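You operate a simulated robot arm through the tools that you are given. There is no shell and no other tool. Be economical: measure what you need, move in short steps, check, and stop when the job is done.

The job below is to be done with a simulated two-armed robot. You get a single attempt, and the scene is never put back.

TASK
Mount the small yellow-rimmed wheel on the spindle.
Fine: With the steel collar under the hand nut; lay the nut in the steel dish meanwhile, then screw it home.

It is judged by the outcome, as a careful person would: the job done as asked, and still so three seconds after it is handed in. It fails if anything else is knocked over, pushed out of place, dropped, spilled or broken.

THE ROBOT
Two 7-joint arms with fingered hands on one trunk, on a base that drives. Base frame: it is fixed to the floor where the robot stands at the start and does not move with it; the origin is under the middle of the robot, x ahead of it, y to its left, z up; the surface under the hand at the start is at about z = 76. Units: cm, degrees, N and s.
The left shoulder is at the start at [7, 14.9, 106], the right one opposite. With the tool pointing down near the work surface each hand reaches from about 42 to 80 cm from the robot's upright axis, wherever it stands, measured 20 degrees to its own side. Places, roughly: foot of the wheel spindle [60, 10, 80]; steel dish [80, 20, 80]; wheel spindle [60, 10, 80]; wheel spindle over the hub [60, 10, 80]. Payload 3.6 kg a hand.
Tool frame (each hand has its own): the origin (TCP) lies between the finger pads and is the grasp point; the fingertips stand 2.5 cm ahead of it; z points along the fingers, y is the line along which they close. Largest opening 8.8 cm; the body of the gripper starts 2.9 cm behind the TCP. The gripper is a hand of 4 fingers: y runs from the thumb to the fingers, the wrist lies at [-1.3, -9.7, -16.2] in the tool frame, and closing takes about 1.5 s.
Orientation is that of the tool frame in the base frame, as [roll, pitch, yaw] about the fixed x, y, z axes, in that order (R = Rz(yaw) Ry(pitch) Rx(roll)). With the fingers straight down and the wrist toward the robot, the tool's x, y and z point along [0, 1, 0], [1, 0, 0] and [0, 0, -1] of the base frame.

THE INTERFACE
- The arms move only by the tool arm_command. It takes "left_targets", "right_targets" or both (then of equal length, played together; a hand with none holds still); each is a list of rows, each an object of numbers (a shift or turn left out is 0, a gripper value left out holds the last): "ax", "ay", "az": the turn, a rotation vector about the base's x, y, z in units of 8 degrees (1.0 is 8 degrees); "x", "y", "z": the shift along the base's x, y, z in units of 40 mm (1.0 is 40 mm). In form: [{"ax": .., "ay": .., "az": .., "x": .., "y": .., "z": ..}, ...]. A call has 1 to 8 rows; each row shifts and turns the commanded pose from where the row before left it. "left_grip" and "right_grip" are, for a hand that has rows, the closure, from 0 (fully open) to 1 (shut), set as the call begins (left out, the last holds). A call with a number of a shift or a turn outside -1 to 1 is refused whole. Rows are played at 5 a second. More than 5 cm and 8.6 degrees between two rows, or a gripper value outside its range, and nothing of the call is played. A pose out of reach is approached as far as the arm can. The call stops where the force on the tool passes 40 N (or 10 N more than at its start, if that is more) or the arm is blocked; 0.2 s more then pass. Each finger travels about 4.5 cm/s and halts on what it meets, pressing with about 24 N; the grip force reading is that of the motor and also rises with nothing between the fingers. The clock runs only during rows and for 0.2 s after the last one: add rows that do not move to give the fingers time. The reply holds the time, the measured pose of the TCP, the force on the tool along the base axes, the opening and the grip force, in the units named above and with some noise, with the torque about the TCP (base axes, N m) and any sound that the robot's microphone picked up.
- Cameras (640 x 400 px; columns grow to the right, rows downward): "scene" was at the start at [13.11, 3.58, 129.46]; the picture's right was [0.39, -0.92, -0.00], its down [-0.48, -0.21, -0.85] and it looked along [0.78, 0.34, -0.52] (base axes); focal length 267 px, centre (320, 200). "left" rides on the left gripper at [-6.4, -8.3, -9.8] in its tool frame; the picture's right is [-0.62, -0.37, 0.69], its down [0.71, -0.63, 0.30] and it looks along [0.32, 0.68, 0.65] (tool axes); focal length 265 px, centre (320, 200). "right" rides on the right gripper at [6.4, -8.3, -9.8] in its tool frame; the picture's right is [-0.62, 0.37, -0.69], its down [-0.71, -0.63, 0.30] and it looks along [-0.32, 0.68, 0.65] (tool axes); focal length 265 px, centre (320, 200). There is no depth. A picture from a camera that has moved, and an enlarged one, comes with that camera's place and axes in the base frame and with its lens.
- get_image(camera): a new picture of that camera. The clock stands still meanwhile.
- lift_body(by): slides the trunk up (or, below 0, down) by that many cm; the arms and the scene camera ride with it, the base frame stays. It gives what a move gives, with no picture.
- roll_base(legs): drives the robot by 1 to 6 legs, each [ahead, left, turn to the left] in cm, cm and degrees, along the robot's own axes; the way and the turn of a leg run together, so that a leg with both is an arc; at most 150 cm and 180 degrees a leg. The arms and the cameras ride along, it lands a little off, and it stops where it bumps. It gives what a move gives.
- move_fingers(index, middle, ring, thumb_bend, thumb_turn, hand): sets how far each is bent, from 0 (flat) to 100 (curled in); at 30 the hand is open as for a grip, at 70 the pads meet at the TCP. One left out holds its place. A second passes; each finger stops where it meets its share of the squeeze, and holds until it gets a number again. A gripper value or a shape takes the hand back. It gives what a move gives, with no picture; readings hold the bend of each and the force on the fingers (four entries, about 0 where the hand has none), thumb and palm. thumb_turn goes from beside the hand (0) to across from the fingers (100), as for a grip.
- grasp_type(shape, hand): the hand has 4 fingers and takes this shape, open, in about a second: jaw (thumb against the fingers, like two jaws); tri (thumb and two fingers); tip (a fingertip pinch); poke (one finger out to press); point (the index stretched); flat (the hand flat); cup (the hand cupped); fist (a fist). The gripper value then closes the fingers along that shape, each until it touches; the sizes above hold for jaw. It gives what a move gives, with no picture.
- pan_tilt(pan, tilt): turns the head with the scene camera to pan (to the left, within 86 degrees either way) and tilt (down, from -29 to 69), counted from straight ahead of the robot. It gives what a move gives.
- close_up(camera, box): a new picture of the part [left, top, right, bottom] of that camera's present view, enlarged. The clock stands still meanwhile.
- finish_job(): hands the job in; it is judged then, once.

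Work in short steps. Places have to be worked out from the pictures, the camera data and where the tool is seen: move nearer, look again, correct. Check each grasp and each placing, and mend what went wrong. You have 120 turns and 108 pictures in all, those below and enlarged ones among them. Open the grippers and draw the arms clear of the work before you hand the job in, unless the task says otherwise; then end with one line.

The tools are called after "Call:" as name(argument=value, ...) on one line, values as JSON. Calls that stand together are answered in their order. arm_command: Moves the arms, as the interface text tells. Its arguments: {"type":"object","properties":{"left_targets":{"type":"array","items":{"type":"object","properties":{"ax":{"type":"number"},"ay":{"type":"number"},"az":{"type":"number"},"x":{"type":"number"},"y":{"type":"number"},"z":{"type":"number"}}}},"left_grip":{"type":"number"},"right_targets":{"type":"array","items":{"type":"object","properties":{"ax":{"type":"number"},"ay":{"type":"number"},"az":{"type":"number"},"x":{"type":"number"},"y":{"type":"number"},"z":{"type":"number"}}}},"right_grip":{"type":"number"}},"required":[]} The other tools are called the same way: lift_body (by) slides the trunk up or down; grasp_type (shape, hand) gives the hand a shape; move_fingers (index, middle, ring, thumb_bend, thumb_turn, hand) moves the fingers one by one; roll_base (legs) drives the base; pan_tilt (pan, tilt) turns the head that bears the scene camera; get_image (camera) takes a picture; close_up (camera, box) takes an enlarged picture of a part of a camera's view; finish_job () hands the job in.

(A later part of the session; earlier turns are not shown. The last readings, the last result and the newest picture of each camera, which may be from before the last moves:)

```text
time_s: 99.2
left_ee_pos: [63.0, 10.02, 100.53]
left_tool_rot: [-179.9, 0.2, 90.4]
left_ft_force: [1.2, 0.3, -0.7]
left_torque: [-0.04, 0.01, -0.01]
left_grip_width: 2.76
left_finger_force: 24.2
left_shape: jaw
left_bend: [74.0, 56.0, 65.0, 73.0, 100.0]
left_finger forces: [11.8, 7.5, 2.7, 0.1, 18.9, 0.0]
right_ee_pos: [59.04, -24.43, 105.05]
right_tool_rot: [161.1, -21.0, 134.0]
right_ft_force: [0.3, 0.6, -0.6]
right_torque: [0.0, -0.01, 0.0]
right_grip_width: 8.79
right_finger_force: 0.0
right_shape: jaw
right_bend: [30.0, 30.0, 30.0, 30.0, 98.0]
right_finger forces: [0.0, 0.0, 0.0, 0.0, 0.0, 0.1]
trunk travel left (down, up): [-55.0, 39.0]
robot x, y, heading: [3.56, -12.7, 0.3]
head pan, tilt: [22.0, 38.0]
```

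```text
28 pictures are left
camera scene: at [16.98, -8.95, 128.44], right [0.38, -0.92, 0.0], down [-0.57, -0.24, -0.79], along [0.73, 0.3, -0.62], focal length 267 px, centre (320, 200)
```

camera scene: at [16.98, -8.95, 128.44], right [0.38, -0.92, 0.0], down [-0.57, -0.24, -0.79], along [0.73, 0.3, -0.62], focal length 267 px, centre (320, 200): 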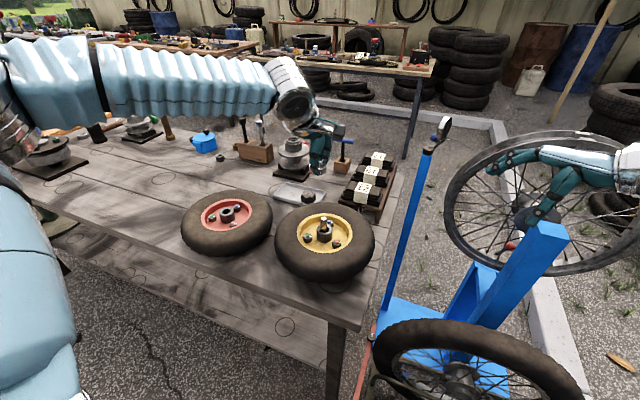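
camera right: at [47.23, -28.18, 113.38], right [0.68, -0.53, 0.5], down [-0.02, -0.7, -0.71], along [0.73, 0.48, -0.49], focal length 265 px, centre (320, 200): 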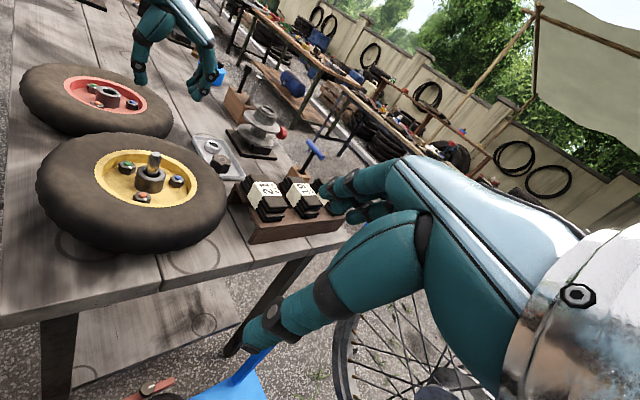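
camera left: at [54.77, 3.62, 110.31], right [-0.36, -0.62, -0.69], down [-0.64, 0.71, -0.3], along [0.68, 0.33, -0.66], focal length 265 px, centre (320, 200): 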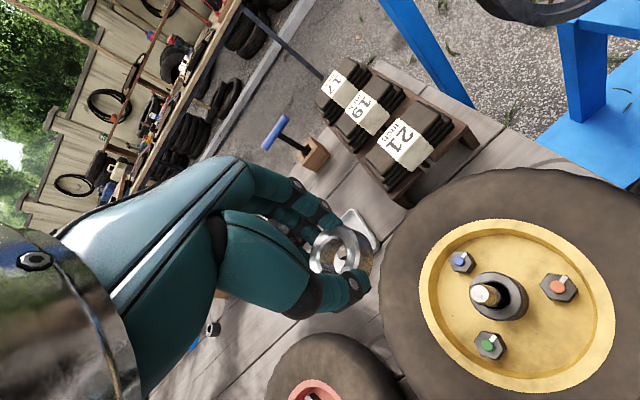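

Spindle tip from the left camera ≈ (59.0, 7.4). I move the collar over it at z≈94.5 and check from scene and right cameras.

Call:
arm_command(left_targets=[{"x": -0.5, "y": -0.33}, {"x": -0.48, "y": -0.32, "z": -0.3}, {"z": -0.6}, {"z": -0.6}, {}])

Call:
close_up(camera="right", box=[60, 60, 240, 240])

Call:
close_up(camera="scene", box=[280, 160, 380, 260])

Call:
close_up(camera="left", box=[250, 180, 450, 310])

```text
time_s: 100.5
left_ee_pos: [58.85, 7.6, 94.27]
left_tool_rot: [179.9, 0.1, 90.5]
left_ft_force: [0.2, -0.5, -1.2]
left_torque: [0.02, 0.01, -0.01]
left_grip_width: 2.74
left_finger_force: 24.2
left_shape: jaw
left_bend: [74.0, 56.0, 65.0, 73.0, 100.0]
left_finger forces: [11.9, 7.4, 2.9, 0.0, 18.9, 0.0]
right_ee_pos: [58.85, -24.45, 105.06]
right_tool_rot: [161.0, -20.9, 134.0]
right_ft_force: [-0.8, -0.3, 0.4]
right_torque: [0.05, 0.0, -0.01]
right_grip_width: 8.76
right_finger_force: 0.1
right_shape: jaw
right_bend: [30.0, 30.0, 30.0, 30.0, 98.0]
right_finger forces: [0.0, 0.0, 0.1, 0.0, 0.0, 0.1]
trunk travel left (down, up): [-55.0, 39.0]
robot x, y, heading: [4.13, -12.49, 0.2]
head pan, tilt: [22.0, 38.0]
```

```text
2.22 times, centred on (150, 150) of right
camera zoom: at [48.29, -29.47, 113.42], right [0.68, -0.53, 0.5], down [-0.02, -0.7, -0.72], along [0.73, 0.48, -0.49], focal length 590 px, centre (698, 311)
```

zoom: 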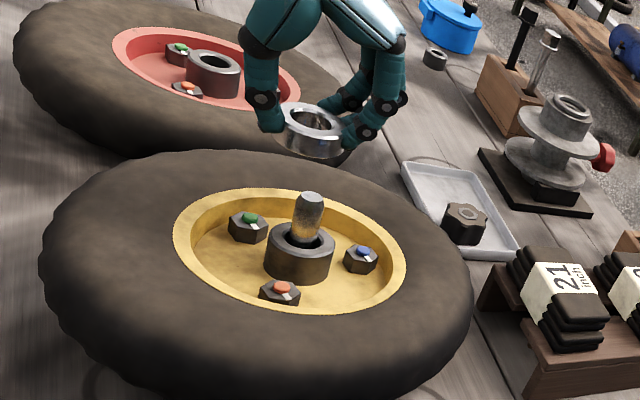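

```text
4.00 times, centred on (330, 210) of scene
camera zoom: at [16.82, -8.99, 128.46], right [0.38, -0.92, 0.0], down [-0.57, -0.24, -0.79], along [0.73, 0.3, -0.62], focal length 1069 px, centre (280, 160)
```

zoom: 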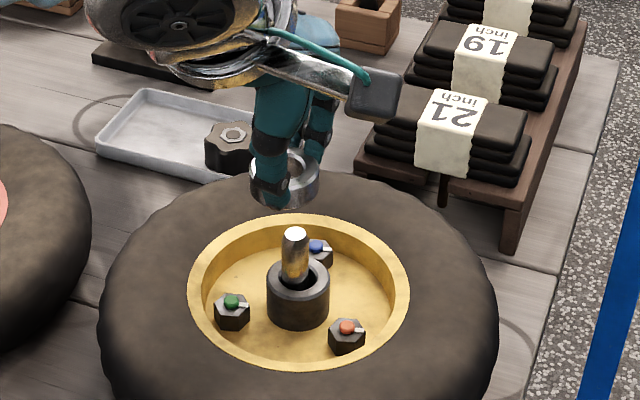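

```text
3.08 times, centred on (350, 245) of left
camera zoom: at [50.58, 1.14, 104.09], right [-0.36, -0.62, -0.69], down [-0.64, 0.71, -0.31], along [0.68, 0.33, -0.65], focal length 817 px, centre (228, 62)
```

zoom: 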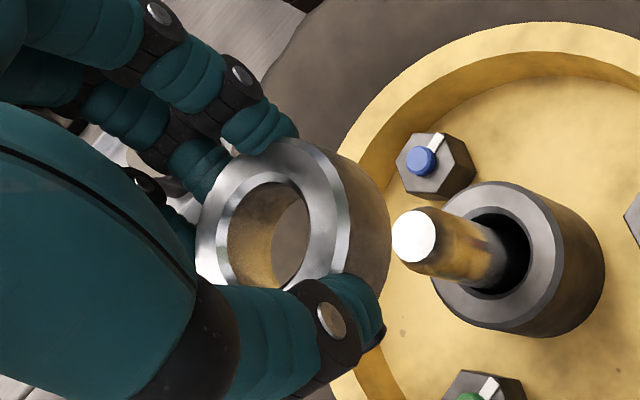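

Comparing collar and spindle in all three views, the collar must move about +0.73 x and −0.31 y. I apply that, drop 2 cm and re-check.

Call:
arm_command(left_targets=[{"x": 0.183, "y": -0.08}, {"z": -0.25}, {"z": -0.2}, {}])

Call:
close_up(camera="right", box=[60, 60, 240, 240])

Call:
close_up(camera="left", box=[250, 180, 450, 310])

```text
time_s: 101.5
left_ee_pos: [59.73, 7.27, 92.52]
left_tool_rot: [180.0, 0.0, 90.4]
left_ft_force: [-0.2, -0.4, -1.4]
left_torque: [0.03, -0.01, 0.02]
left_grip_width: 2.76
left_finger_force: 24.3
left_shape: jaw
left_bend: [74.0, 56.0, 65.0, 73.0, 100.0]
left_finger forces: [11.9, 7.5, 2.7, 0.0, 18.9, 0.1]
right_ee_pos: [58.95, -24.53, 105.02]
right_tool_rot: [161.0, -20.9, 133.9]
right_ft_force: [0.1, 0.4, -0.5]
right_torque: [-0.03, -0.03, 0.03]
right_grip_width: 8.81
right_finger_force: 0.1
right_shape: jaw
right_bend: [30.0, 30.0, 30.0, 30.0, 98.0]
right_finger forces: [0.0, 0.1, 0.0, 0.1, 0.0, 0.0]
trunk travel left (down, up): [-55.0, 39.0]
robot x, y, heading: [3.63, -12.12, 0.2]
head pan, tilt: [22.0, 38.0]
```

```text
2.22 times, centred on (150, 150) of right
camera zoom: at [48.3, -29.51, 113.41], right [0.68, -0.53, 0.5], down [-0.01, -0.7, -0.72], along [0.73, 0.48, -0.48], focal length 590 px, centre (698, 311)
```

zoom: 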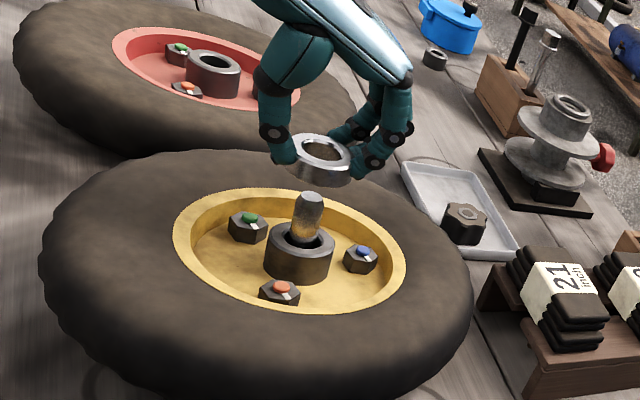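

```text
3.08 times, centred on (350, 245) of left
camera zoom: at [51.37, 0.77, 102.29], right [-0.36, -0.62, -0.69], down [-0.64, 0.71, -0.3], along [0.68, 0.33, -0.65], focal length 817 px, centre (228, 62)
```

zoom: 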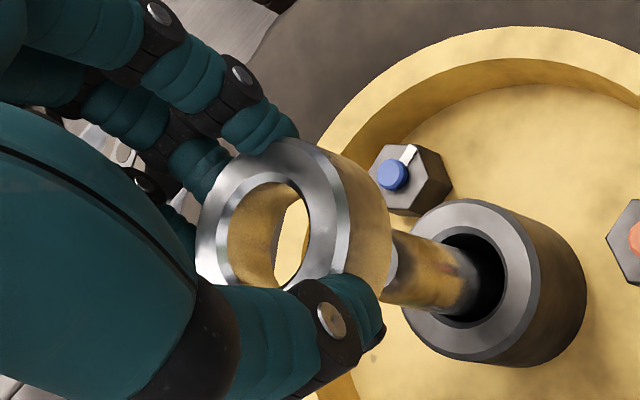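

Now within ~2 mm; I correct −0.15 x, +0.05 y and lower the collar onto the tip in small rows.

Call:
arm_command(left_targets=[{"x": -0.038, "y": 0.013}, {"z": -0.1}, {"z": -0.1}, {"z": -0.1}, {"z": -0.1}, {}])

Call:
close_up(camera="left", box=[250, 180, 450, 310])

Call:
close_up(camera="right", box=[110, 80, 220, 200])

```text
time_s: 102.8
left_ee_pos: [59.68, 7.09, 91.02]
left_tool_rot: [180.0, 0.2, 90.6]
left_ft_force: [0.9, -0.1, -1.0]
left_torque: [-0.03, -0.03, 0.03]
left_grip_width: 2.76
left_finger_force: 24.3
left_shape: jaw
left_bend: [74.0, 56.0, 65.0, 73.0, 100.0]
left_finger forces: [11.9, 7.5, 2.7, 0.0, 18.9, 0.1]
right_ee_pos: [58.89, -24.54, 104.97]
right_tool_rot: [161.0, -21.0, 134.0]
right_ft_force: [-0.7, -0.3, 0.3]
right_torque: [-0.01, -0.01, 0.0]
right_grip_width: 8.78
right_finger_force: 0.0
right_shape: jaw
right_bend: [30.0, 30.0, 30.0, 30.0, 98.0]
right_finger forces: [0.1, 0.0, 0.0, 0.0, 0.1, 0.0]
trunk travel left (down, up): [-55.0, 39.0]
robot x, y, heading: [4.21, -12.45, 0.5]
head pan, tilt: [22.0, 38.0]
```

```text
3.08 times, centred on (350, 245) of left
camera zoom: at [51.29, 0.71, 100.93], right [-0.36, -0.62, -0.69], down [-0.64, 0.71, -0.31], along [0.68, 0.33, -0.65], focal length 817 px, centre (228, 62)
```

zoom: 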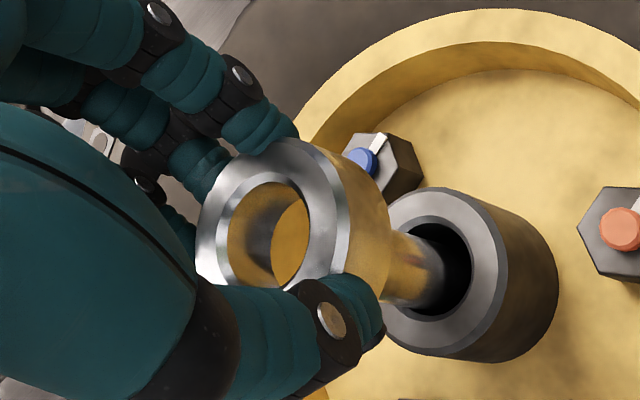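

```text
3.33 times, centred on (165, 140) of right
camera zoom: at [48.3, -29.5, 113.41], right [0.68, -0.53, 0.5], down [-0.01, -0.7, -0.72], along [0.73, 0.48, -0.48], focal length 885 px, centre (837, 400)
```

zoom: 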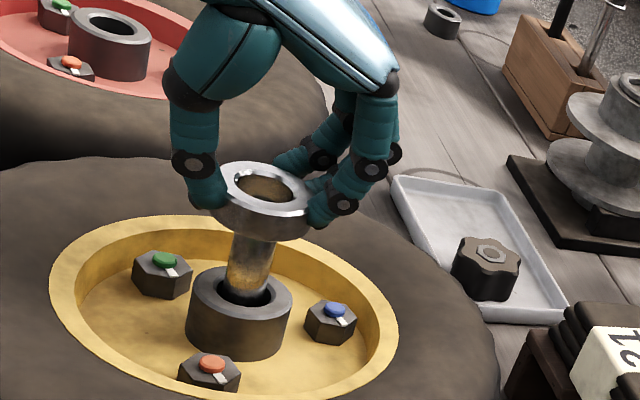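

The collar is right above the tip. I lower 1 cm more slowly and watch forces.

Call:
arm_command(left_targets=[{"z": -0.08}, {"z": -0.08}, {"z": -0.08}, {}])

Call:
close_up(camera="left", box=[250, 180, 450, 310])

```text
time_s: 103.8
left_ee_pos: [59.68, 7.06, 90.17]
left_tool_rot: [180.0, 0.1, 90.4]
left_ft_force: [0.7, 0.1, -1.3]
left_torque: [0.0, 0.01, 0.01]
left_grip_width: 2.74
left_finger_force: 23.5
left_shape: jaw
left_bend: [74.0, 56.0, 65.0, 73.0, 100.0]
left_finger forces: [11.9, 7.5, 2.8, 0.0, 19.0, 0.0]
right_ee_pos: [58.94, -24.56, 104.99]
right_tool_rot: [161.1, -20.9, 134.0]
right_ft_force: [0.0, 0.2, -0.8]
right_torque: [0.03, -0.01, -0.02]
right_grip_width: 8.76
right_finger_force: 0.0
right_shape: jaw
right_bend: [30.0, 30.0, 30.0, 30.0, 98.0]
right_finger forces: [0.0, 0.1, 0.0, 0.0, 0.0, 0.0]
trunk travel left (down, up): [-55.0, 39.0]
robot x, y, heading: [4.36, -12.26, 0.4]
head pan, tilt: [22.0, 38.0]
```

```text
3.08 times, centred on (350, 245) of left
camera zoom: at [51.31, 0.62, 100.03], right [-0.36, -0.62, -0.69], down [-0.64, 0.71, -0.31], along [0.68, 0.33, -0.65], focal length 817 px, centre (228, 62)
```

zoom: 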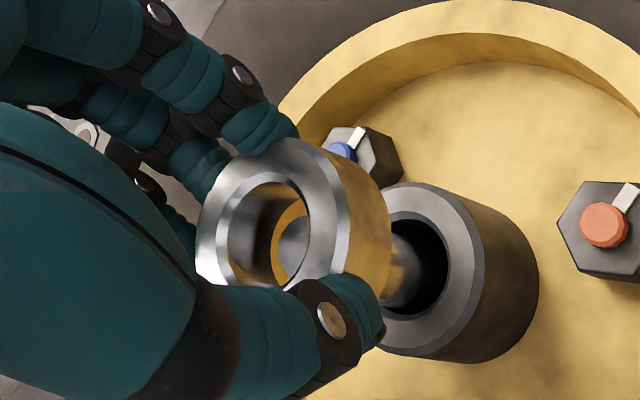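

The spindle tip is showing inside the collar's bore, slightly off in +y. I shift +0.2 cm y and keep lowering.

Call:
arm_command(left_targets=[{"y": 0.05}, {"z": -0.08}, {"z": -0.08}, {"z": -0.08}, {}])

Call:
close_up(camera="left", box=[250, 180, 450, 310])

```text
time_s: 105.0
left_ee_pos: [59.75, 7.31, 89.19]
left_tool_rot: [180.0, 0.0, 90.5]
left_ft_force: [0.3, 0.1, -0.6]
left_torque: [0.01, 0.02, -0.03]
left_grip_width: 2.77
left_finger_force: 24.1
left_shape: jaw
left_bend: [74.0, 56.0, 65.0, 73.0, 100.0]
left_finger forces: [11.8, 7.5, 2.8, 0.0, 18.9, 0.0]
right_ee_pos: [59.0, -24.5, 105.06]
right_tool_rot: [161.0, -20.9, 134.1]
right_ft_force: [0.2, 0.3, 0.3]
right_torque: [-0.01, 0.02, 0.0]
right_grip_width: 8.77
right_finger_force: 0.2
right_shape: jaw
right_bend: [30.0, 30.0, 30.0, 30.0, 98.0]
right_finger forces: [0.0, 0.0, 0.0, 0.0, 0.0, 0.0]
trunk travel left (down, up): [-55.0, 39.0]
robot x, y, heading: [4.28, -12.39, 0.5]
head pan, tilt: [22.0, 38.0]
```

```text
3.08 times, centred on (350, 245) of left
camera zoom: at [51.33, 0.92, 99.05], right [-0.36, -0.62, -0.69], down [-0.64, 0.71, -0.3], along [0.68, 0.33, -0.65], focal length 817 px, centre (228, 62)
```

zoom: 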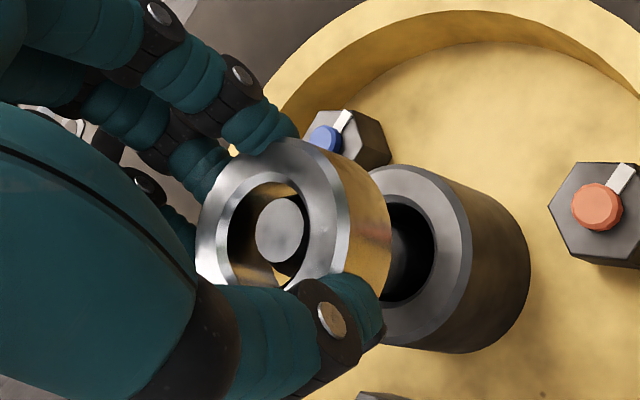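

The tip is now inside the collar bore. I continue down until the collar meets the hub.

Call:
arm_command(left_targets=[{"z": -0.08}, {"z": -0.08}, {"z": -0.05}, {"z": -0.05}, {}])

Call:
close_up(camera="right", box=[110, 80, 220, 200])

```text
time_s: 106.2
left_ee_pos: [59.69, 7.27, 88.25]
left_tool_rot: [-179.9, 0.1, 90.6]
left_ft_force: [1.0, -0.5, -1.0]
left_torque: [0.0, -0.01, 0.02]
left_grip_width: 2.76
left_finger_force: 23.6
left_shape: jaw
left_bend: [74.0, 56.0, 65.0, 73.0, 100.0]
left_finger forces: [11.9, 7.6, 2.8, 0.0, 18.9, 0.0]
right_ee_pos: [58.94, -24.44, 105.05]
right_tool_rot: [161.0, -20.9, 134.0]
right_ft_force: [0.1, 0.1, 1.1]
right_torque: [0.02, -0.01, 0.02]
right_grip_width: 8.76
right_finger_force: 0.0
right_shape: jaw
right_bend: [30.0, 30.0, 30.0, 30.0, 98.0]
right_finger forces: [0.1, 0.1, 0.1, 0.1, 0.0, 0.0]
trunk travel left (down, up): [-55.0, 39.0]
robot x, y, heading: [3.91, -12.51, 0.2]
head pan, tilt: [22.0, 38.0]
```

```text
3.33 times, centred on (165, 140) of right
camera zoom: at [48.3, -29.5, 113.41], right [0.68, -0.53, 0.5], down [-0.01, -0.7, -0.72], along [0.73, 0.48, -0.48], focal length 885 px, centre (837, 400)
```

zoom: 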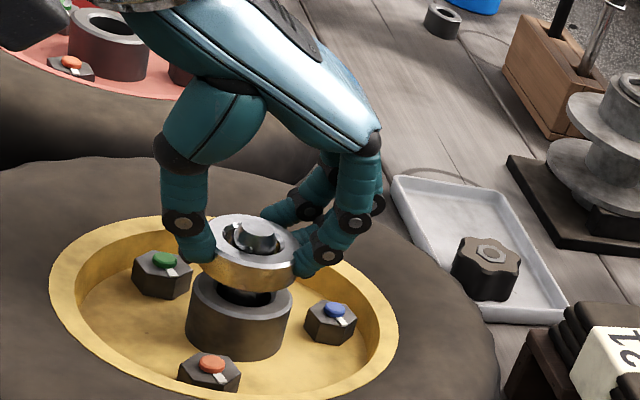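

About 0.7 cm left between collar and hub. I lower until contact.

Call:
arm_command(left_targets=[{"z": -0.06}, {"z": -0.06}, {"z": -0.05}, {}])

```text
time_s: 107.2
left_ee_pos: [59.53, 7.27, 87.5]
left_tool_rot: [-180.0, 0.0, 90.5]
left_ft_force: [0.4, 0.6, -0.3]
left_torque: [-0.03, -0.01, 0.04]
left_grip_width: 2.78
left_finger_force: 24.0
left_shape: jaw
left_bend: [74.0, 56.0, 65.0, 73.0, 100.0]
left_finger forces: [11.9, 7.4, 2.8, 0.1, 18.9, 0.0]
right_ee_pos: [58.81, -24.49, 105.05]
right_tool_rot: [161.1, -21.0, 134.0]
right_ft_force: [0.2, 0.0, -0.1]
right_torque: [0.0, -0.01, -0.02]
right_grip_width: 8.79
right_finger_force: 0.0
right_shape: jaw
right_bend: [30.0, 30.0, 30.0, 30.0, 98.0]
right_finger forces: [0.1, 0.1, 0.1, 0.1, 0.1, 0.1]
trunk travel left (down, up): [-55.0, 39.0]
robot x, y, heading: [3.5, -12.56, 0.7]
head pan, tilt: [22.0, 38.0]
```

Call:
arm_command(left_targets=[{"z": -0.05}, {"z": -0.05}, {}])

Call:
close_up(camera="right", box=[110, 90, 220, 210])

```text
time_s: 108.0
left_ee_pos: [59.6, 7.26, 87.22]
left_tool_rot: [179.9, 0.1, 90.6]
left_ft_force: [1.5, 1.5, 3.5]
left_torque: [0.02, 0.01, 0.02]
left_grip_width: 2.75
left_finger_force: 24.7
left_shape: jaw
left_bend: [74.0, 56.0, 65.0, 74.0, 100.0]
left_finger forces: [12.5, 8.2, 3.4, 0.0, 18.9, 0.0]
right_ee_pos: [58.87, -24.59, 105.1]
right_tool_rot: [161.0, -20.9, 134.1]
right_ft_force: [-0.3, -1.2, 0.4]
right_torque: [0.02, 0.01, 0.04]
right_grip_width: 8.76
right_finger_force: 0.0
right_shape: jaw
right_bend: [30.0, 30.0, 30.0, 30.0, 98.0]
right_finger forces: [0.0, 0.0, 0.0, 0.1, 0.0, 0.0]
trunk travel left (down, up): [-55.0, 39.0]
robot x, y, heading: [3.88, -12.49, 0.4]
head pan, tilt: [22.0, 38.0]
```

```text
3.33 times, centred on (165, 150) of right
camera zoom: at [48.27, -29.5, 113.43], right [0.68, -0.53, 0.5], down [-0.01, -0.7, -0.72], along [0.73, 0.48, -0.48], focal length 885 px, centre (837, 367)
```

zoom: 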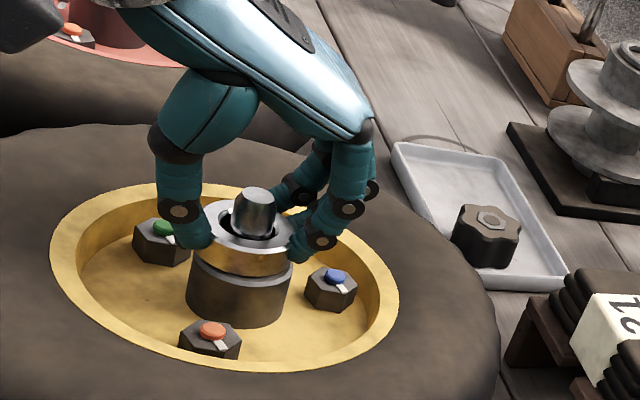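

Contact (+4 N): the collar sits on the hub. I open and lift clear.

Call:
arm_command(left_grip=0.45, left_targets=[{}, {}, {}, {}])

Call:
arm_command(left_targets=[{"z": 0.3}, {"z": 0.6}, {"z": 0.8}, {"z": 0.9}, {"z": 0.9}, {}])

Call:
close_up(camera="right", box=[80, 90, 220, 210])

```text
time_s: 109.0
left_ee_pos: [59.66, 7.2, 87.09]
left_tool_rot: [-180.0, 0.1, 90.5]
left_ft_force: [-0.2, 0.2, 0.8]
left_torque: [-0.01, -0.01, -0.01]
left_grip_width: 4.78
left_finger_force: 0.0
left_shape: jaw
left_bend: [74.0, 43.0, 39.0, 67.0, 100.0]
left_finger forces: [0.1, 0.1, 0.0, 0.0, 0.0, 0.1]
right_ee_pos: [58.79, -24.48, 105.08]
right_tool_rot: [161.0, -20.9, 134.1]
right_ft_force: [-0.2, 0.5, -0.1]
right_torque: [0.0, 0.02, -0.02]
right_grip_width: 8.8
right_finger_force: 0.0
right_shape: jaw
right_bend: [30.0, 30.0, 30.0, 30.0, 98.0]
right_finger forces: [0.0, 0.0, 0.1, 0.1, 0.0, 0.0]
trunk travel left (down, up): [-55.0, 39.0]
robot x, y, heading: [4.37, -12.24, 0.1]
head pan, tilt: [22.0, 38.0]
```

```text
time_s: 110.5
left_ee_pos: [60.04, 7.35, 101.31]
left_tool_rot: [179.9, 0.1, 90.3]
left_ft_force: [0.9, 0.4, -0.4]
left_torque: [-0.01, 0.0, 0.03]
left_grip_width: 4.81
left_finger_force: 0.0
left_shape: jaw
left_bend: [74.0, 43.0, 39.0, 67.0, 100.0]
left_finger forces: [0.1, 0.0, 0.0, 0.0, 0.0, 0.0]
right_ee_pos: [58.97, -24.47, 105.04]
right_tool_rot: [161.0, -20.9, 134.0]
right_ft_force: [0.3, -0.1, 0.2]
right_torque: [-0.05, 0.01, -0.01]
right_grip_width: 8.78
right_finger_force: 0.1
right_shape: jaw
right_bend: [30.0, 30.0, 30.0, 30.0, 98.0]
right_finger forces: [0.0, 0.0, 0.0, 0.0, 0.1, 0.0]
trunk travel left (down, up): [-55.0, 39.0]
robot x, y, heading: [3.98, -12.22, 0.6]
head pan, tilt: [22.0, 38.0]
```

```text
3.33 times, centred on (150, 150) of right
camera zoom: at [48.33, -29.47, 113.4], right [0.68, -0.53, 0.5], down [-0.02, -0.7, -0.72], along [0.73, 0.48, -0.49], focal length 885 px, centre (887, 367)
```

zoom: 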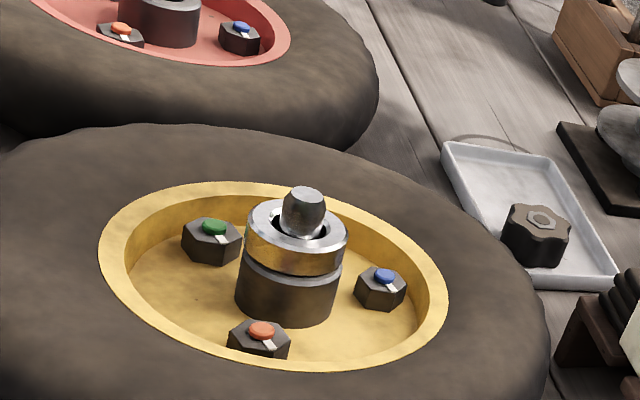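

The collar sits neatly on the hub round the spindle. Now the nut: I drive to (9, −3), move over the dish, and lower the trunk as before.

Call:
roll_base(legs=[[0, 9.5, 0], [5, 0, 0]])

Call:
arm_command(left_grip=0.3, left_targets=[{"x": 0.9, "y": 0.2}, {"x": 0.9, "y": 0.2}, {"x": 0.7, "y": 0.1}, {}])

Call:
lift_body(by=-10)

Call:
get_image(camera="left")

```text
time_s: 113.3
left_ee_pos: [64.78, 17.24, 101.31]
left_tool_rot: [179.8, 0.2, 90.8]
left_ft_force: [-0.9, 0.3, -0.1]
left_torque: [-0.02, -0.01, -0.03]
left_grip_width: 4.82
left_finger_force: 0.1
left_shape: jaw
left_bend: [74.0, 42.0, 39.0, 67.0, 100.0]
left_finger forces: [0.0, 0.0, 0.1, 0.0, 0.0, 0.0]
right_ee_pos: [63.95, -14.53, 105.13]
right_tool_rot: [161.0, -20.8, 134.3]
right_ft_force: [-0.1, 0.1, 0.5]
right_torque: [-0.02, 0.01, 0.01]
right_grip_width: 8.79
right_finger_force: 0.0
right_shape: jaw
right_bend: [30.0, 30.0, 30.0, 30.0, 98.0]
right_finger forces: [0.0, 0.0, 0.0, 0.0, 0.0, 0.1]
trunk travel left (down, up): [-55.0, 39.0]
robot x, y, heading: [8.61, -2.99, 0.5]
head pan, tilt: [22.0, 38.0]
stopped in leg 2: the robot was blocked; the commanded pose is now the measured one
```

```text
time_s: 114.3
left_ee_pos: [75.2, 19.17, 101.16]
left_tool_rot: [179.9, 0.1, 90.8]
left_ft_force: [0.3, 0.1, 0.3]
left_torque: [0.0, -0.01, -0.01]
left_grip_width: 6.15
left_finger_force: 0.1
left_shape: jaw
left_bend: [28.0, 37.0, 34.0, 58.0, 99.0]
left_finger forces: [0.1, 0.1, 0.0, 0.1, 0.0, 0.1]
right_ee_pos: [63.98, -14.58, 105.02]
right_tool_rot: [161.0, -20.9, 134.3]
right_ft_force: [-0.4, -0.2, -0.4]
right_torque: [0.0, -0.04, 0.01]
right_grip_width: 8.77
right_finger_force: 0.0
right_shape: jaw
right_bend: [30.0, 30.0, 30.0, 30.0, 98.0]
right_finger forces: [0.1, 0.1, 0.0, 0.0, 0.1, 0.1]
trunk travel left (down, up): [-55.0, 39.0]
robot x, y, heading: [8.64, -2.98, 0.6]
head pan, tilt: [22.0, 38.0]
```

```text
time_s: 115.7
left_ee_pos: [75.25, 19.2, 91.13]
left_tool_rot: [-180.0, -0.1, 90.8]
left_ft_force: [0.5, -0.2, -0.6]
left_torque: [0.03, -0.02, 0.03]
left_grip_width: 6.17
left_finger_force: 0.0
left_shape: jaw
left_bend: [28.0, 37.0, 34.0, 58.0, 99.0]
left_finger forces: [0.0, 0.1, 0.0, 0.0, 0.0, 0.0]
right_ee_pos: [64.0, -14.66, 94.93]
right_tool_rot: [161.0, -21.0, 134.4]
right_ft_force: [-0.6, -0.1, -0.3]
right_torque: [0.06, 0.04, -0.03]
right_grip_width: 8.79
right_finger_force: 0.2
right_shape: jaw
right_bend: [30.0, 30.0, 30.0, 30.0, 98.0]
right_finger forces: [0.1, 0.0, 0.0, 0.0, 0.1, 0.0]
trunk travel left (down, up): [-45.0, 49.0]
robot x, y, heading: [8.52, -2.55, 0.5]
head pan, tilt: [22.0, 38.0]
```

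```text
15 pictures are left
camera left: at [66.91, 12.65, 100.94], right [-0.36, -0.63, -0.69], down [-0.64, 0.71, -0.3], along [0.68, 0.33, -0.65], focal length 265 px, centre (320, 200)
```

left: 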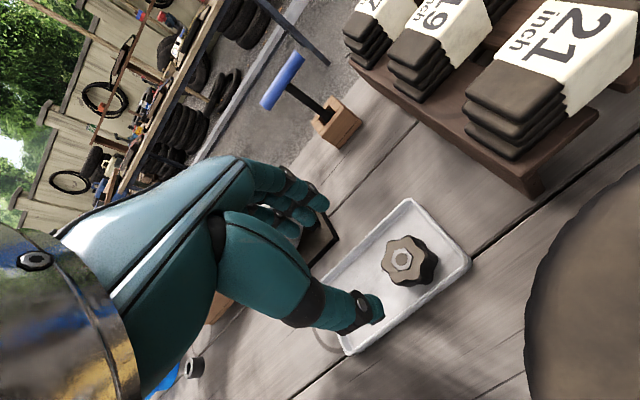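

The base stopped against something at x≈8.6 (I won't push further; nothing seems shifted). Nut ≈ (76.6, 19.3, top 79.2). I centre and lower to z≈83.

Call:
arm_command(left_targets=[{"x": 0.33, "y": 0.03, "z": -0.5}, {"z": -0.7}, {"z": -0.7}, {"z": -0.15}, {}])

Call:
get_image(camera="left")

```text
time_s: 116.8
left_ee_pos: [76.7, 19.29, 82.87]
left_tool_rot: [-179.9, 0.2, 90.9]
left_ft_force: [0.4, 0.3, 0.6]
left_torque: [-0.03, 0.02, 0.04]
left_grip_width: 6.11
left_finger_force: 0.1
left_shape: jaw
left_bend: [28.0, 37.0, 34.0, 58.0, 99.0]
left_finger forces: [0.1, 0.0, 0.0, 0.0, 0.0, 0.1]
right_ee_pos: [64.09, -14.76, 94.92]
right_tool_rot: [161.0, -21.1, 134.4]
right_ft_force: [0.2, 0.6, 1.0]
right_torque: [0.01, 0.01, 0.02]
right_grip_width: 8.79
right_finger_force: 0.0
right_shape: jaw
right_bend: [30.0, 30.0, 30.0, 30.0, 98.0]
right_finger forces: [0.1, 0.1, 0.0, 0.1, 0.0, 0.1]
trunk travel left (down, up): [-45.0, 49.0]
robot x, y, heading: [8.73, -3.12, 0.7]
head pan, tilt: [22.0, 38.0]
```

```text
14 pictures are left
camera left: at [68.29, 12.75, 92.68], right [-0.36, -0.63, -0.69], down [-0.64, 0.71, -0.3], along [0.68, 0.33, -0.65], focal length 265 px, centre (320, 200)
```

left: 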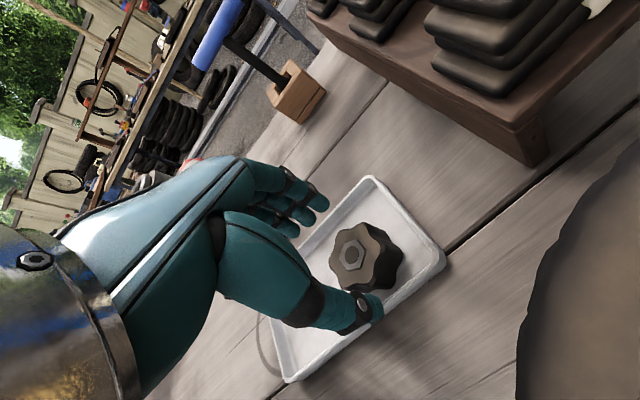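

Nut at ≈(76.9, 19.45), well centred. I lower to z≈80.6 (tips above the rim) and close.

Call:
arm_command(left_targets=[{"x": 0.03, "y": 0.04, "z": -0.25}, {"z": -0.2}, {"z": -0.1}, {}])

Call:
arm_command(left_grip=1.0, left_targets=[{}, {}, {}, {}, {}, {}])

Call:
close_up(camera="left", box=[200, 130, 460, 390])

```text
time_s: 117.8
left_ee_pos: [76.79, 19.48, 80.7]
left_tool_rot: [-179.8, 0.0, 90.8]
left_ft_force: [0.3, -0.4, 0.2]
left_torque: [-0.02, -0.02, 0.03]
left_grip_width: 6.12
left_finger_force: 0.1
left_shape: jaw
left_bend: [28.0, 37.0, 34.0, 58.0, 99.0]
left_finger forces: [0.1, 0.0, 0.0, 0.1, 0.1, 0.1]
right_ee_pos: [64.2, -14.75, 94.92]
right_tool_rot: [161.0, -20.9, 134.4]
right_ft_force: [-0.7, 0.0, -0.2]
right_torque: [0.02, 0.01, 0.01]
right_grip_width: 8.81
right_finger_force: 0.1
right_shape: jaw
right_bend: [30.0, 30.0, 30.0, 30.0, 98.0]
right_finger forces: [0.1, 0.0, 0.0, 0.0, 0.0, 0.0]
trunk travel left (down, up): [-45.0, 49.0]
robot x, y, heading: [8.95, -2.74, 0.7]
head pan, tilt: [22.0, 38.0]
```

```text
time_s: 119.2
left_ee_pos: [76.77, 19.57, 80.81]
left_tool_rot: [179.9, 0.2, 90.7]
left_ft_force: [1.7, 1.5, 7.2]
left_torque: [-0.02, 0.16, 0.01]
left_grip_width: 3.77
left_finger_force: 24.4
left_shape: jaw
left_bend: [74.0, 50.0, 55.0, 71.0, 100.0]
left_finger forces: [13.3, 7.6, 0.1, 0.0, 24.6, 0.1]
right_ee_pos: [64.04, -14.63, 94.92]
right_tool_rot: [160.9, -21.1, 134.5]
right_ft_force: [0.6, 0.1, -0.1]
right_torque: [-0.02, 0.03, 0.01]
right_grip_width: 8.76
right_finger_force: 0.1
right_shape: jaw
right_bend: [30.0, 30.0, 30.0, 30.0, 98.0]
right_finger forces: [0.0, 0.0, 0.1, 0.0, 0.0, 0.1]
trunk travel left (down, up): [-45.0, 49.0]
robot x, y, heading: [8.75, -2.83, 0.5]
head pan, tilt: [22.0, 38.0]
```

```text
1.54 times, centred on (330, 260) of left
camera zoom: at [68.43, 13.03, 90.55], right [-0.36, -0.63, -0.69], down [-0.64, 0.71, -0.31], along [0.68, 0.33, -0.65], focal length 408 px, centre (305, 108)
```

zoom: 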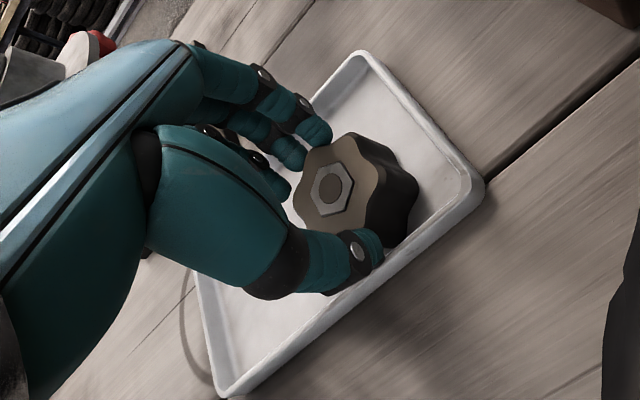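

Firm three-point grip on the nut. I lift, raise the trunk, draw back and return to the spindle station.

Call:
arm_command(left_targets=[{"z": 0.3}, {"z": 0.6}, {"z": 0.8}, {"z": 0.9}, {"x": -0.8}, {"x": -0.8}, {"x": -0.8}, {}])

Call:
lift_body(by=10)

Call:
roll_base(legs=[[-5, 0, 0], [0, -10, 0]])

Call:
get_image(camera="left")

```text
time_s: 121.0
left_ee_pos: [67.22, 19.22, 91.39]
left_tool_rot: [-180.0, 0.0, 90.9]
left_ft_force: [1.2, 0.3, -0.5]
left_torque: [-0.05, 0.01, 0.02]
left_grip_width: 3.71
left_finger_force: 24.0
left_shape: jaw
left_bend: [74.0, 50.0, 56.0, 71.0, 100.0]
left_finger forces: [14.2, 7.2, 0.1, 0.0, 22.9, 0.1]
right_ee_pos: [64.17, -14.77, 94.81]
right_tool_rot: [161.1, -21.1, 134.5]
right_ft_force: [-0.8, 0.6, -0.7]
right_torque: [0.01, 0.02, 0.0]
right_grip_width: 8.79
right_finger_force: 0.0
right_shape: jaw
right_bend: [30.0, 30.0, 30.0, 30.0, 98.0]
right_finger forces: [0.1, 0.0, 0.1, 0.0, 0.0, 0.0]
trunk travel left (down, up): [-45.0, 49.0]
robot x, y, heading: [8.52, -2.73, 0.6]
head pan, tilt: [22.0, 38.0]
```

```text
time_s: 122.4
left_ee_pos: [67.09, 19.24, 101.35]
left_tool_rot: [-179.8, 0.0, 90.9]
left_ft_force: [0.4, -1.2, 0.6]
left_torque: [0.01, 0.0, 0.01]
left_grip_width: 3.73
left_finger_force: 24.3
left_shape: jaw
left_bend: [74.0, 50.0, 56.0, 71.0, 100.0]
left_finger forces: [14.2, 7.2, 0.0, 0.0, 22.9, 0.0]
right_ee_pos: [64.1, -14.68, 104.93]
right_tool_rot: [161.0, -21.0, 134.4]
right_ft_force: [0.5, 0.4, 0.8]
right_torque: [0.02, 0.0, 0.0]
right_grip_width: 8.76
right_finger_force: 0.1
right_shape: jaw
right_bend: [30.0, 30.0, 30.0, 30.0, 98.0]
right_finger forces: [0.0, 0.0, 0.0, 0.0, 0.0, 0.1]
trunk travel left (down, up): [-55.0, 39.0]
robot x, y, heading: [8.57, -2.72, 0.6]
head pan, tilt: [22.0, 38.0]
```

```text
time_s: 124.5
left_ee_pos: [62.15, 16.08, 101.46]
left_tool_rot: [-179.9, -0.2, 90.8]
left_ft_force: [-0.3, -0.2, -0.2]
left_torque: [0.04, 0.0, 0.0]
left_grip_width: 3.69
left_finger_force: 23.9
left_shape: jaw
left_bend: [74.0, 50.0, 56.0, 71.0, 100.0]
left_finger forces: [14.2, 7.2, 0.2, 0.0, 22.9, 0.0]
right_ee_pos: [59.25, -18.91, 104.74]
right_tool_rot: [160.9, -22.4, 132.7]
right_ft_force: [-0.2, -1.1, 0.5]
right_torque: [0.04, 0.02, 0.0]
right_grip_width: 8.8
right_finger_force: 0.0
right_shape: jaw
right_bend: [30.0, 30.0, 30.0, 30.0, 98.0]
right_finger forces: [0.0, 0.1, 0.1, 0.0, 0.0, 0.0]
trunk travel left (down, up): [-55.0, 39.0]
robot x, y, heading: [3.03, -5.63, 0.7]
head pan, tilt: [22.0, 38.0]
stopped in leg 2: the robot was blocked; the commanded pose is now the measured one
```

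```text
12 pictures are left
camera left: at [53.81, 9.54, 111.3], right [-0.36, -0.62, -0.7], down [-0.64, 0.71, -0.3], along [0.68, 0.34, -0.65], focal length 265 px, centre (320, 200)
```

left: 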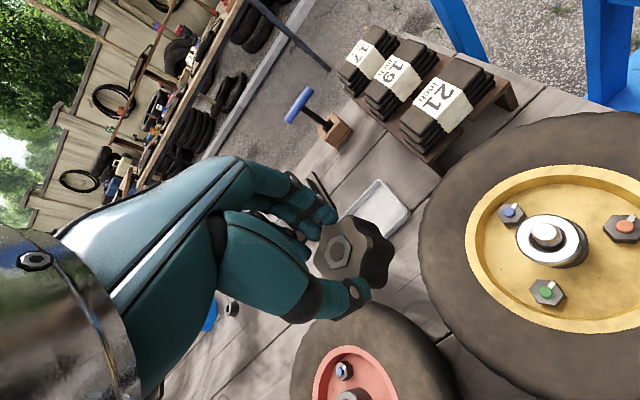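

The drive was blocked at y≈−5.6 and the right arm's pose shifted slightly. I look to the right side before anything else.

Call:
pan_tilt(pan=-30, tilt=40)

Call:
get_image(camera="scene")

```text
time_s: 125.7
left_ee_pos: [62.25, 16.47, 101.3]
left_tool_rot: [-179.8, 0.0, 91.0]
left_ft_force: [0.7, -0.7, 0.4]
left_torque: [-0.02, -0.04, 0.0]
left_grip_width: 3.72
left_finger_force: 23.8
left_shape: jaw
left_bend: [74.0, 50.0, 56.0, 71.0, 100.0]
left_finger forces: [14.2, 7.3, 0.0, 0.0, 22.9, 0.0]
right_ee_pos: [59.4, -18.6, 104.6]
right_tool_rot: [161.1, -22.2, 132.7]
right_ft_force: [-0.7, 0.5, 0.2]
right_torque: [0.04, 0.0, -0.04]
right_grip_width: 8.8
right_finger_force: 0.0
right_shape: jaw
right_bend: [30.0, 30.0, 30.0, 30.0, 98.0]
right_finger forces: [0.0, 0.0, 0.0, 0.1, 0.0, 0.0]
trunk travel left (down, up): [-55.0, 39.0]
robot x, y, heading: [3.56, -5.04, 0.5]
head pan, tilt: [-30.0, 40.0]
```

```text
11 pictures are left
camera scene: at [15.75, -9.5, 128.15], right [-0.49, -0.87, 0.0], down [-0.56, 0.31, -0.77], along [0.67, -0.37, -0.64], focal length 267 px, centre (320, 200)
```

scene: 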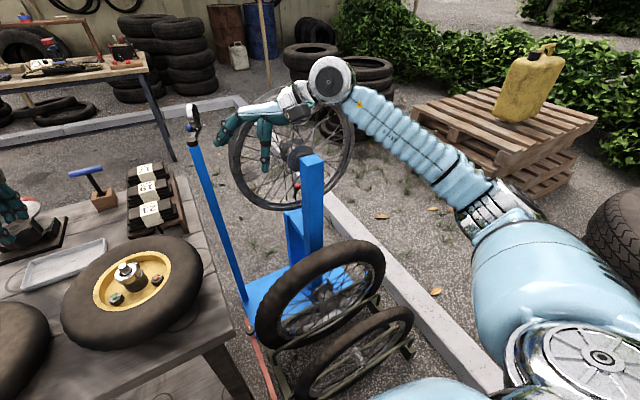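

Nothing obvious is touching. The right arm's stretched pose is the likely culprit (elbow out to the right), so I fold the right arm back to its earlier compact pose first.

Call:
arm_command(right_targets=[{"ax": -0.5}, {"ax": -1}, {"ax": -1}, {"ax": -1}, {}])

Call:
arm_command(right_targets=[{"x": -0.6, "y": -0.2, "z": 0.4, "az": -1}, {"x": -0.6, "y": -0.2, "z": 0.4, "az": -1}, {"x": -0.6, "y": -0.2, "z": 0.4, "az": -1}, {"x": -0.6, "y": -0.2, "z": 0.4, "az": -1}, {"x": -0.6, "y": -0.2, "z": 0.4, "az": -1}, {}])

Call:
roll_base(legs=[[0, -3, 0]])

```text
time_s: 126.9
left_ee_pos: [62.23, 16.53, 101.3]
left_tool_rot: [-179.9, 0.0, 91.0]
left_ft_force: [-0.4, -0.4, -0.5]
left_torque: [0.01, 0.0, 0.03]
left_grip_width: 3.71
left_finger_force: 24.4
left_shape: jaw
left_bend: [74.0, 50.0, 56.0, 71.0, 100.0]
left_finger forces: [14.2, 7.3, 0.1, 0.1, 22.8, 0.0]
right_ee_pos: [59.43, -18.58, 104.73]
right_tool_rot: [179.5, -0.7, 128.9]
right_ft_force: [-0.1, 0.0, 0.4]
right_torque: [-0.02, 0.0, -0.01]
right_grip_width: 8.79
right_finger_force: 0.1
right_shape: jaw
right_bend: [30.0, 30.0, 30.0, 30.0, 98.0]
right_finger forces: [0.0, 0.0, 0.0, 0.0, 0.1, 0.0]
trunk travel left (down, up): [-55.0, 39.0]
robot x, y, heading: [3.74, -5.5, 0.8]
head pan, tilt: [-30.0, 40.0]
```

```text
time_s: 128.3
left_ee_pos: [62.21, 16.51, 101.3]
left_tool_rot: [-179.9, 0.1, 91.0]
left_ft_force: [-0.8, -0.6, -1.0]
left_torque: [0.0, 0.0, 0.0]
left_grip_width: 3.73
left_finger_force: 23.5
left_shape: jaw
left_bend: [74.0, 50.0, 56.0, 71.0, 100.0]
left_finger forces: [14.2, 7.1, 0.0, 0.0, 22.8, 0.0]
right_ee_pos: [47.17, -22.51, 112.93]
right_tool_rot: [179.6, -0.9, 88.9]
right_ft_force: [-0.4, 0.2, 0.7]
right_torque: [0.0, 0.0, 0.03]
right_grip_width: 8.81
right_finger_force: 0.1
right_shape: jaw
right_bend: [30.0, 30.0, 30.0, 30.0, 98.0]
right_finger forces: [0.0, 0.0, 0.0, 0.1, 0.1, 0.0]
trunk travel left (down, up): [-55.0, 39.0]
robot x, y, heading: [3.22, -5.6, 0.8]
head pan, tilt: [-30.0, 40.0]
```

```text
time_s: 129.3
left_ee_pos: [62.36, 13.49, 101.36]
left_tool_rot: [-179.9, 0.0, 91.1]
left_ft_force: [0.0, -0.1, -0.7]
left_torque: [0.01, -0.01, 0.02]
left_grip_width: 3.69
left_finger_force: 23.4
left_shape: jaw
left_bend: [74.0, 50.0, 56.0, 71.0, 100.0]
left_finger forces: [14.3, 7.3, 0.0, 0.0, 22.8, 0.1]
right_ee_pos: [47.54, -25.52, 112.75]
right_tool_rot: [179.6, -0.9, 88.8]
right_ft_force: [-0.3, -0.9, -0.7]
right_torque: [0.01, 0.0, 0.02]
right_grip_width: 8.8
right_finger_force: 0.0
right_shape: jaw
right_bend: [30.0, 30.0, 30.0, 30.0, 98.0]
right_finger forces: [0.0, 0.0, 0.1, 0.1, 0.1, 0.0]
trunk travel left (down, up): [-55.0, 39.0]
robot x, y, heading: [3.38, -8.69, 0.5]
head pan, tilt: [-30.0, 40.0]
```

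Free now. I drive the remaining 4 cm right, point the head back at the spindle, and look.

Call:
roll_base(legs=[[0, -4, 0]])

Call:
pan_tilt(pan=22, tilt=38)

Call:
arm_command(left_targets=[{"x": -0.7, "y": -0.5}, {}])

Call:
get_image(camera="left")

```text
time_s: 130.5
left_ee_pos: [62.36, 9.63, 101.29]
left_tool_rot: [-180.0, 0.0, 90.9]
left_ft_force: [-0.2, -0.4, -1.2]
left_torque: [0.03, 0.01, 0.02]
left_grip_width: 3.68
left_finger_force: 24.1
left_shape: jaw
left_bend: [74.0, 50.0, 56.0, 71.0, 100.0]
left_finger forces: [14.2, 7.3, 0.0, 0.1, 22.7, 0.1]
right_ee_pos: [47.43, -29.45, 112.9]
right_tool_rot: [179.6, -0.8, 88.9]
right_ft_force: [0.5, 0.6, -0.4]
right_torque: [-0.01, -0.02, -0.01]
right_grip_width: 8.8
right_finger_force: 0.0
right_shape: jaw
right_bend: [30.0, 30.0, 30.0, 30.0, 98.0]
right_finger forces: [0.0, 0.0, 0.0, 0.0, 0.0, 0.1]
trunk travel left (down, up): [-55.0, 39.0]
robot x, y, heading: [3.19, -12.8, 0.8]
head pan, tilt: [-30.0, 40.0]
```

```text
time_s: 131.7
left_ee_pos: [62.2, 9.63, 101.4]
left_tool_rot: [-179.9, 0.1, 91.0]
left_ft_force: [0.1, 0.2, 0.7]
left_torque: [-0.01, 0.0, 0.01]
left_grip_width: 3.7
left_finger_force: 23.4
left_shape: jaw
left_bend: [74.0, 50.0, 56.0, 71.0, 100.0]
left_finger forces: [14.3, 7.4, 0.0, 0.1, 22.8, 0.1]
right_ee_pos: [47.41, -29.36, 112.91]
right_tool_rot: [179.5, -0.9, 89.0]
right_ft_force: [0.3, -0.2, -1.1]
right_torque: [0.01, -0.01, 0.04]
right_grip_width: 8.79
right_finger_force: 0.0
right_shape: jaw
right_bend: [30.0, 30.0, 30.0, 30.0, 98.0]
right_finger forces: [0.0, 0.1, 0.0, 0.0, 0.0, 0.0]
trunk travel left (down, up): [-55.0, 39.0]
robot x, y, heading: [3.69, -12.78, 0.9]
head pan, tilt: [22.0, 38.0]
```

```text
time_s: 132.3
left_ee_pos: [59.55, 7.72, 101.29]
left_tool_rot: [-179.9, 0.1, 91.1]
left_ft_force: [0.1, 0.5, -1.1]
left_torque: [0.03, 0.01, 0.02]
left_grip_width: 3.71
left_finger_force: 24.3
left_shape: jaw
left_bend: [74.0, 50.0, 56.0, 71.0, 100.0]
left_finger forces: [14.3, 7.4, 0.0, 0.0, 22.8, 0.0]
right_ee_pos: [47.56, -29.3, 112.89]
right_tool_rot: [179.6, -0.7, 88.9]
right_ft_force: [-0.2, -0.7, -0.9]
right_torque: [0.02, 0.04, -0.02]
right_grip_width: 8.78
right_finger_force: 0.1
right_shape: jaw
right_bend: [30.0, 30.0, 30.0, 30.0, 98.0]
right_finger forces: [0.0, 0.0, 0.1, 0.1, 0.1, 0.0]
trunk travel left (down, up): [-55.0, 39.0]
robot x, y, heading: [3.61, -12.79, 0.9]
head pan, tilt: [22.0, 38.0]
```

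```text
10 pictures are left
camera left: at [51.3, 1.22, 111.13], right [-0.36, -0.63, -0.69], down [-0.64, 0.7, -0.3], along [0.68, 0.34, -0.66], focal length 265 px, centre (320, 200)
```

left: 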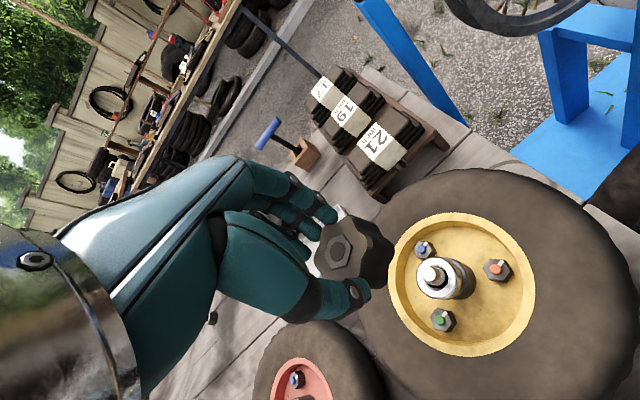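

Spindle tip ≈(59.1, 7.25). I pre-rotate the hand +40° (for clockwise turning later), shift toward the axis and look again closely.

Call:
arm_command(left_targets=[{"az": 1, "y": -0.07}, {"az": 1}, {"az": 1}, {"az": 1}, {"az": 0.8, "z": -0.6}, {"z": -0.6}, {}])

Call:
close_up(camera="left", box=[240, 170, 480, 330])

Call:
close_up(camera="scene", box=[280, 150, 380, 250])

```text
time_s: 133.9
left_ee_pos: [59.45, 7.19, 96.69]
left_tool_rot: [-179.9, 0.1, 129.6]
left_ft_force: [0.7, -0.2, -0.1]
left_torque: [-0.03, 0.0, -0.01]
left_grip_width: 3.7
left_finger_force: 23.8
left_shape: jaw
left_bend: [74.0, 50.0, 56.0, 71.0, 100.0]
left_finger forces: [14.4, 7.5, 0.1, 0.0, 22.5, 0.0]
right_ee_pos: [47.45, -29.28, 112.85]
right_tool_rot: [179.5, -0.8, 89.0]
right_ft_force: [0.2, -0.6, 0.8]
right_torque: [-0.03, 0.01, 0.01]
right_grip_width: 8.8
right_finger_force: 0.0
right_shape: jaw
right_bend: [30.0, 30.0, 30.0, 30.0, 98.0]
right_finger forces: [0.0, 0.0, 0.0, 0.0, 0.0, 0.0]
trunk travel left (down, up): [-55.0, 39.0]
robot x, y, heading: [3.52, -12.77, 0.7]
head pan, tilt: [22.0, 38.0]
```

```text
2.50 times, centred on (360, 250) of left
camera zoom: at [57.07, -3.04, 106.46], right [0.11, -0.71, -0.69], down [-0.94, 0.15, -0.3], along [0.32, 0.68, -0.66], focal length 664 px, centre (220, 75)
```

zoom: 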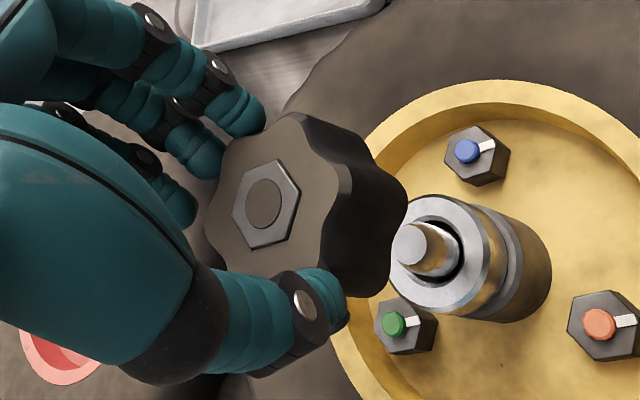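

```text
4.00 times, centred on (330, 200) of scene
camera zoom: at [16.28, -9.37, 128.46], right [0.39, -0.92, 0.0], down [-0.57, -0.24, -0.79], along [0.73, 0.3, -0.62], focal length 1069 px, centre (280, 200)
```

zoom: 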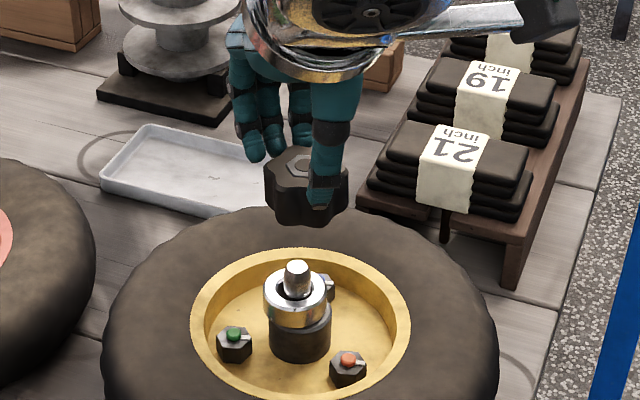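

Both views agree: the nut must move ≈ +0.1 x, +0.5 y. I correct and lower until its underside nears the tip.

Call:
arm_command(left_targets=[{"x": 0.025, "y": 0.13}, {"z": -0.4}, {"z": -0.35}, {}])

Call:
close_up(camera="scene", box=[280, 170, 370, 260])

```text
time_s: 134.9
left_ee_pos: [59.36, 7.69, 93.78]
left_tool_rot: [-179.9, 0.1, 129.4]
left_ft_force: [0.2, 0.3, -1.1]
left_torque: [-0.03, -0.02, -0.01]
left_grip_width: 3.68
left_finger_force: 24.0
left_shape: jaw
left_bend: [74.0, 50.0, 56.0, 71.0, 100.0]
left_finger forces: [14.4, 7.5, 0.0, 0.0, 22.5, 0.0]
right_ee_pos: [47.3, -29.39, 112.94]
right_tool_rot: [179.5, -0.9, 89.0]
right_ft_force: [0.1, 0.0, -0.7]
right_torque: [0.0, -0.02, 0.02]
right_grip_width: 8.8
right_finger_force: 0.0
right_shape: jaw
right_bend: [30.0, 30.0, 30.0, 30.0, 98.0]
right_finger forces: [0.0, 0.0, 0.0, 0.0, 0.1, 0.0]
trunk travel left (down, up): [-55.0, 39.0]
robot x, y, heading: [3.36, -13.11, 0.7]
head pan, tilt: [22.0, 38.0]
```

```text
4.44 times, centred on (325, 215) of scene
camera zoom: at [16.25, -9.39, 128.47], right [0.39, -0.92, 0.0], down [-0.57, -0.24, -0.79], along [0.73, 0.3, -0.62], focal length 1188 px, centre (298, 133)
```

zoom: 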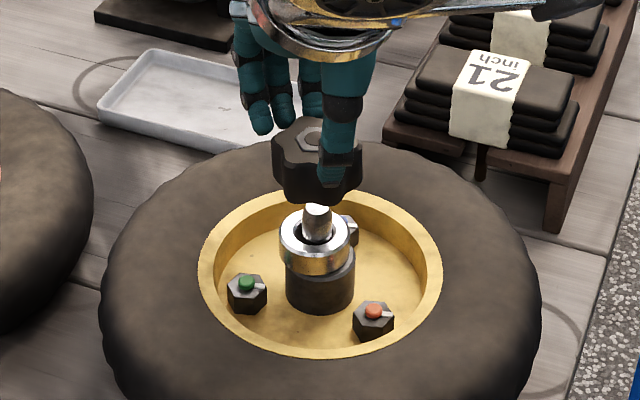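

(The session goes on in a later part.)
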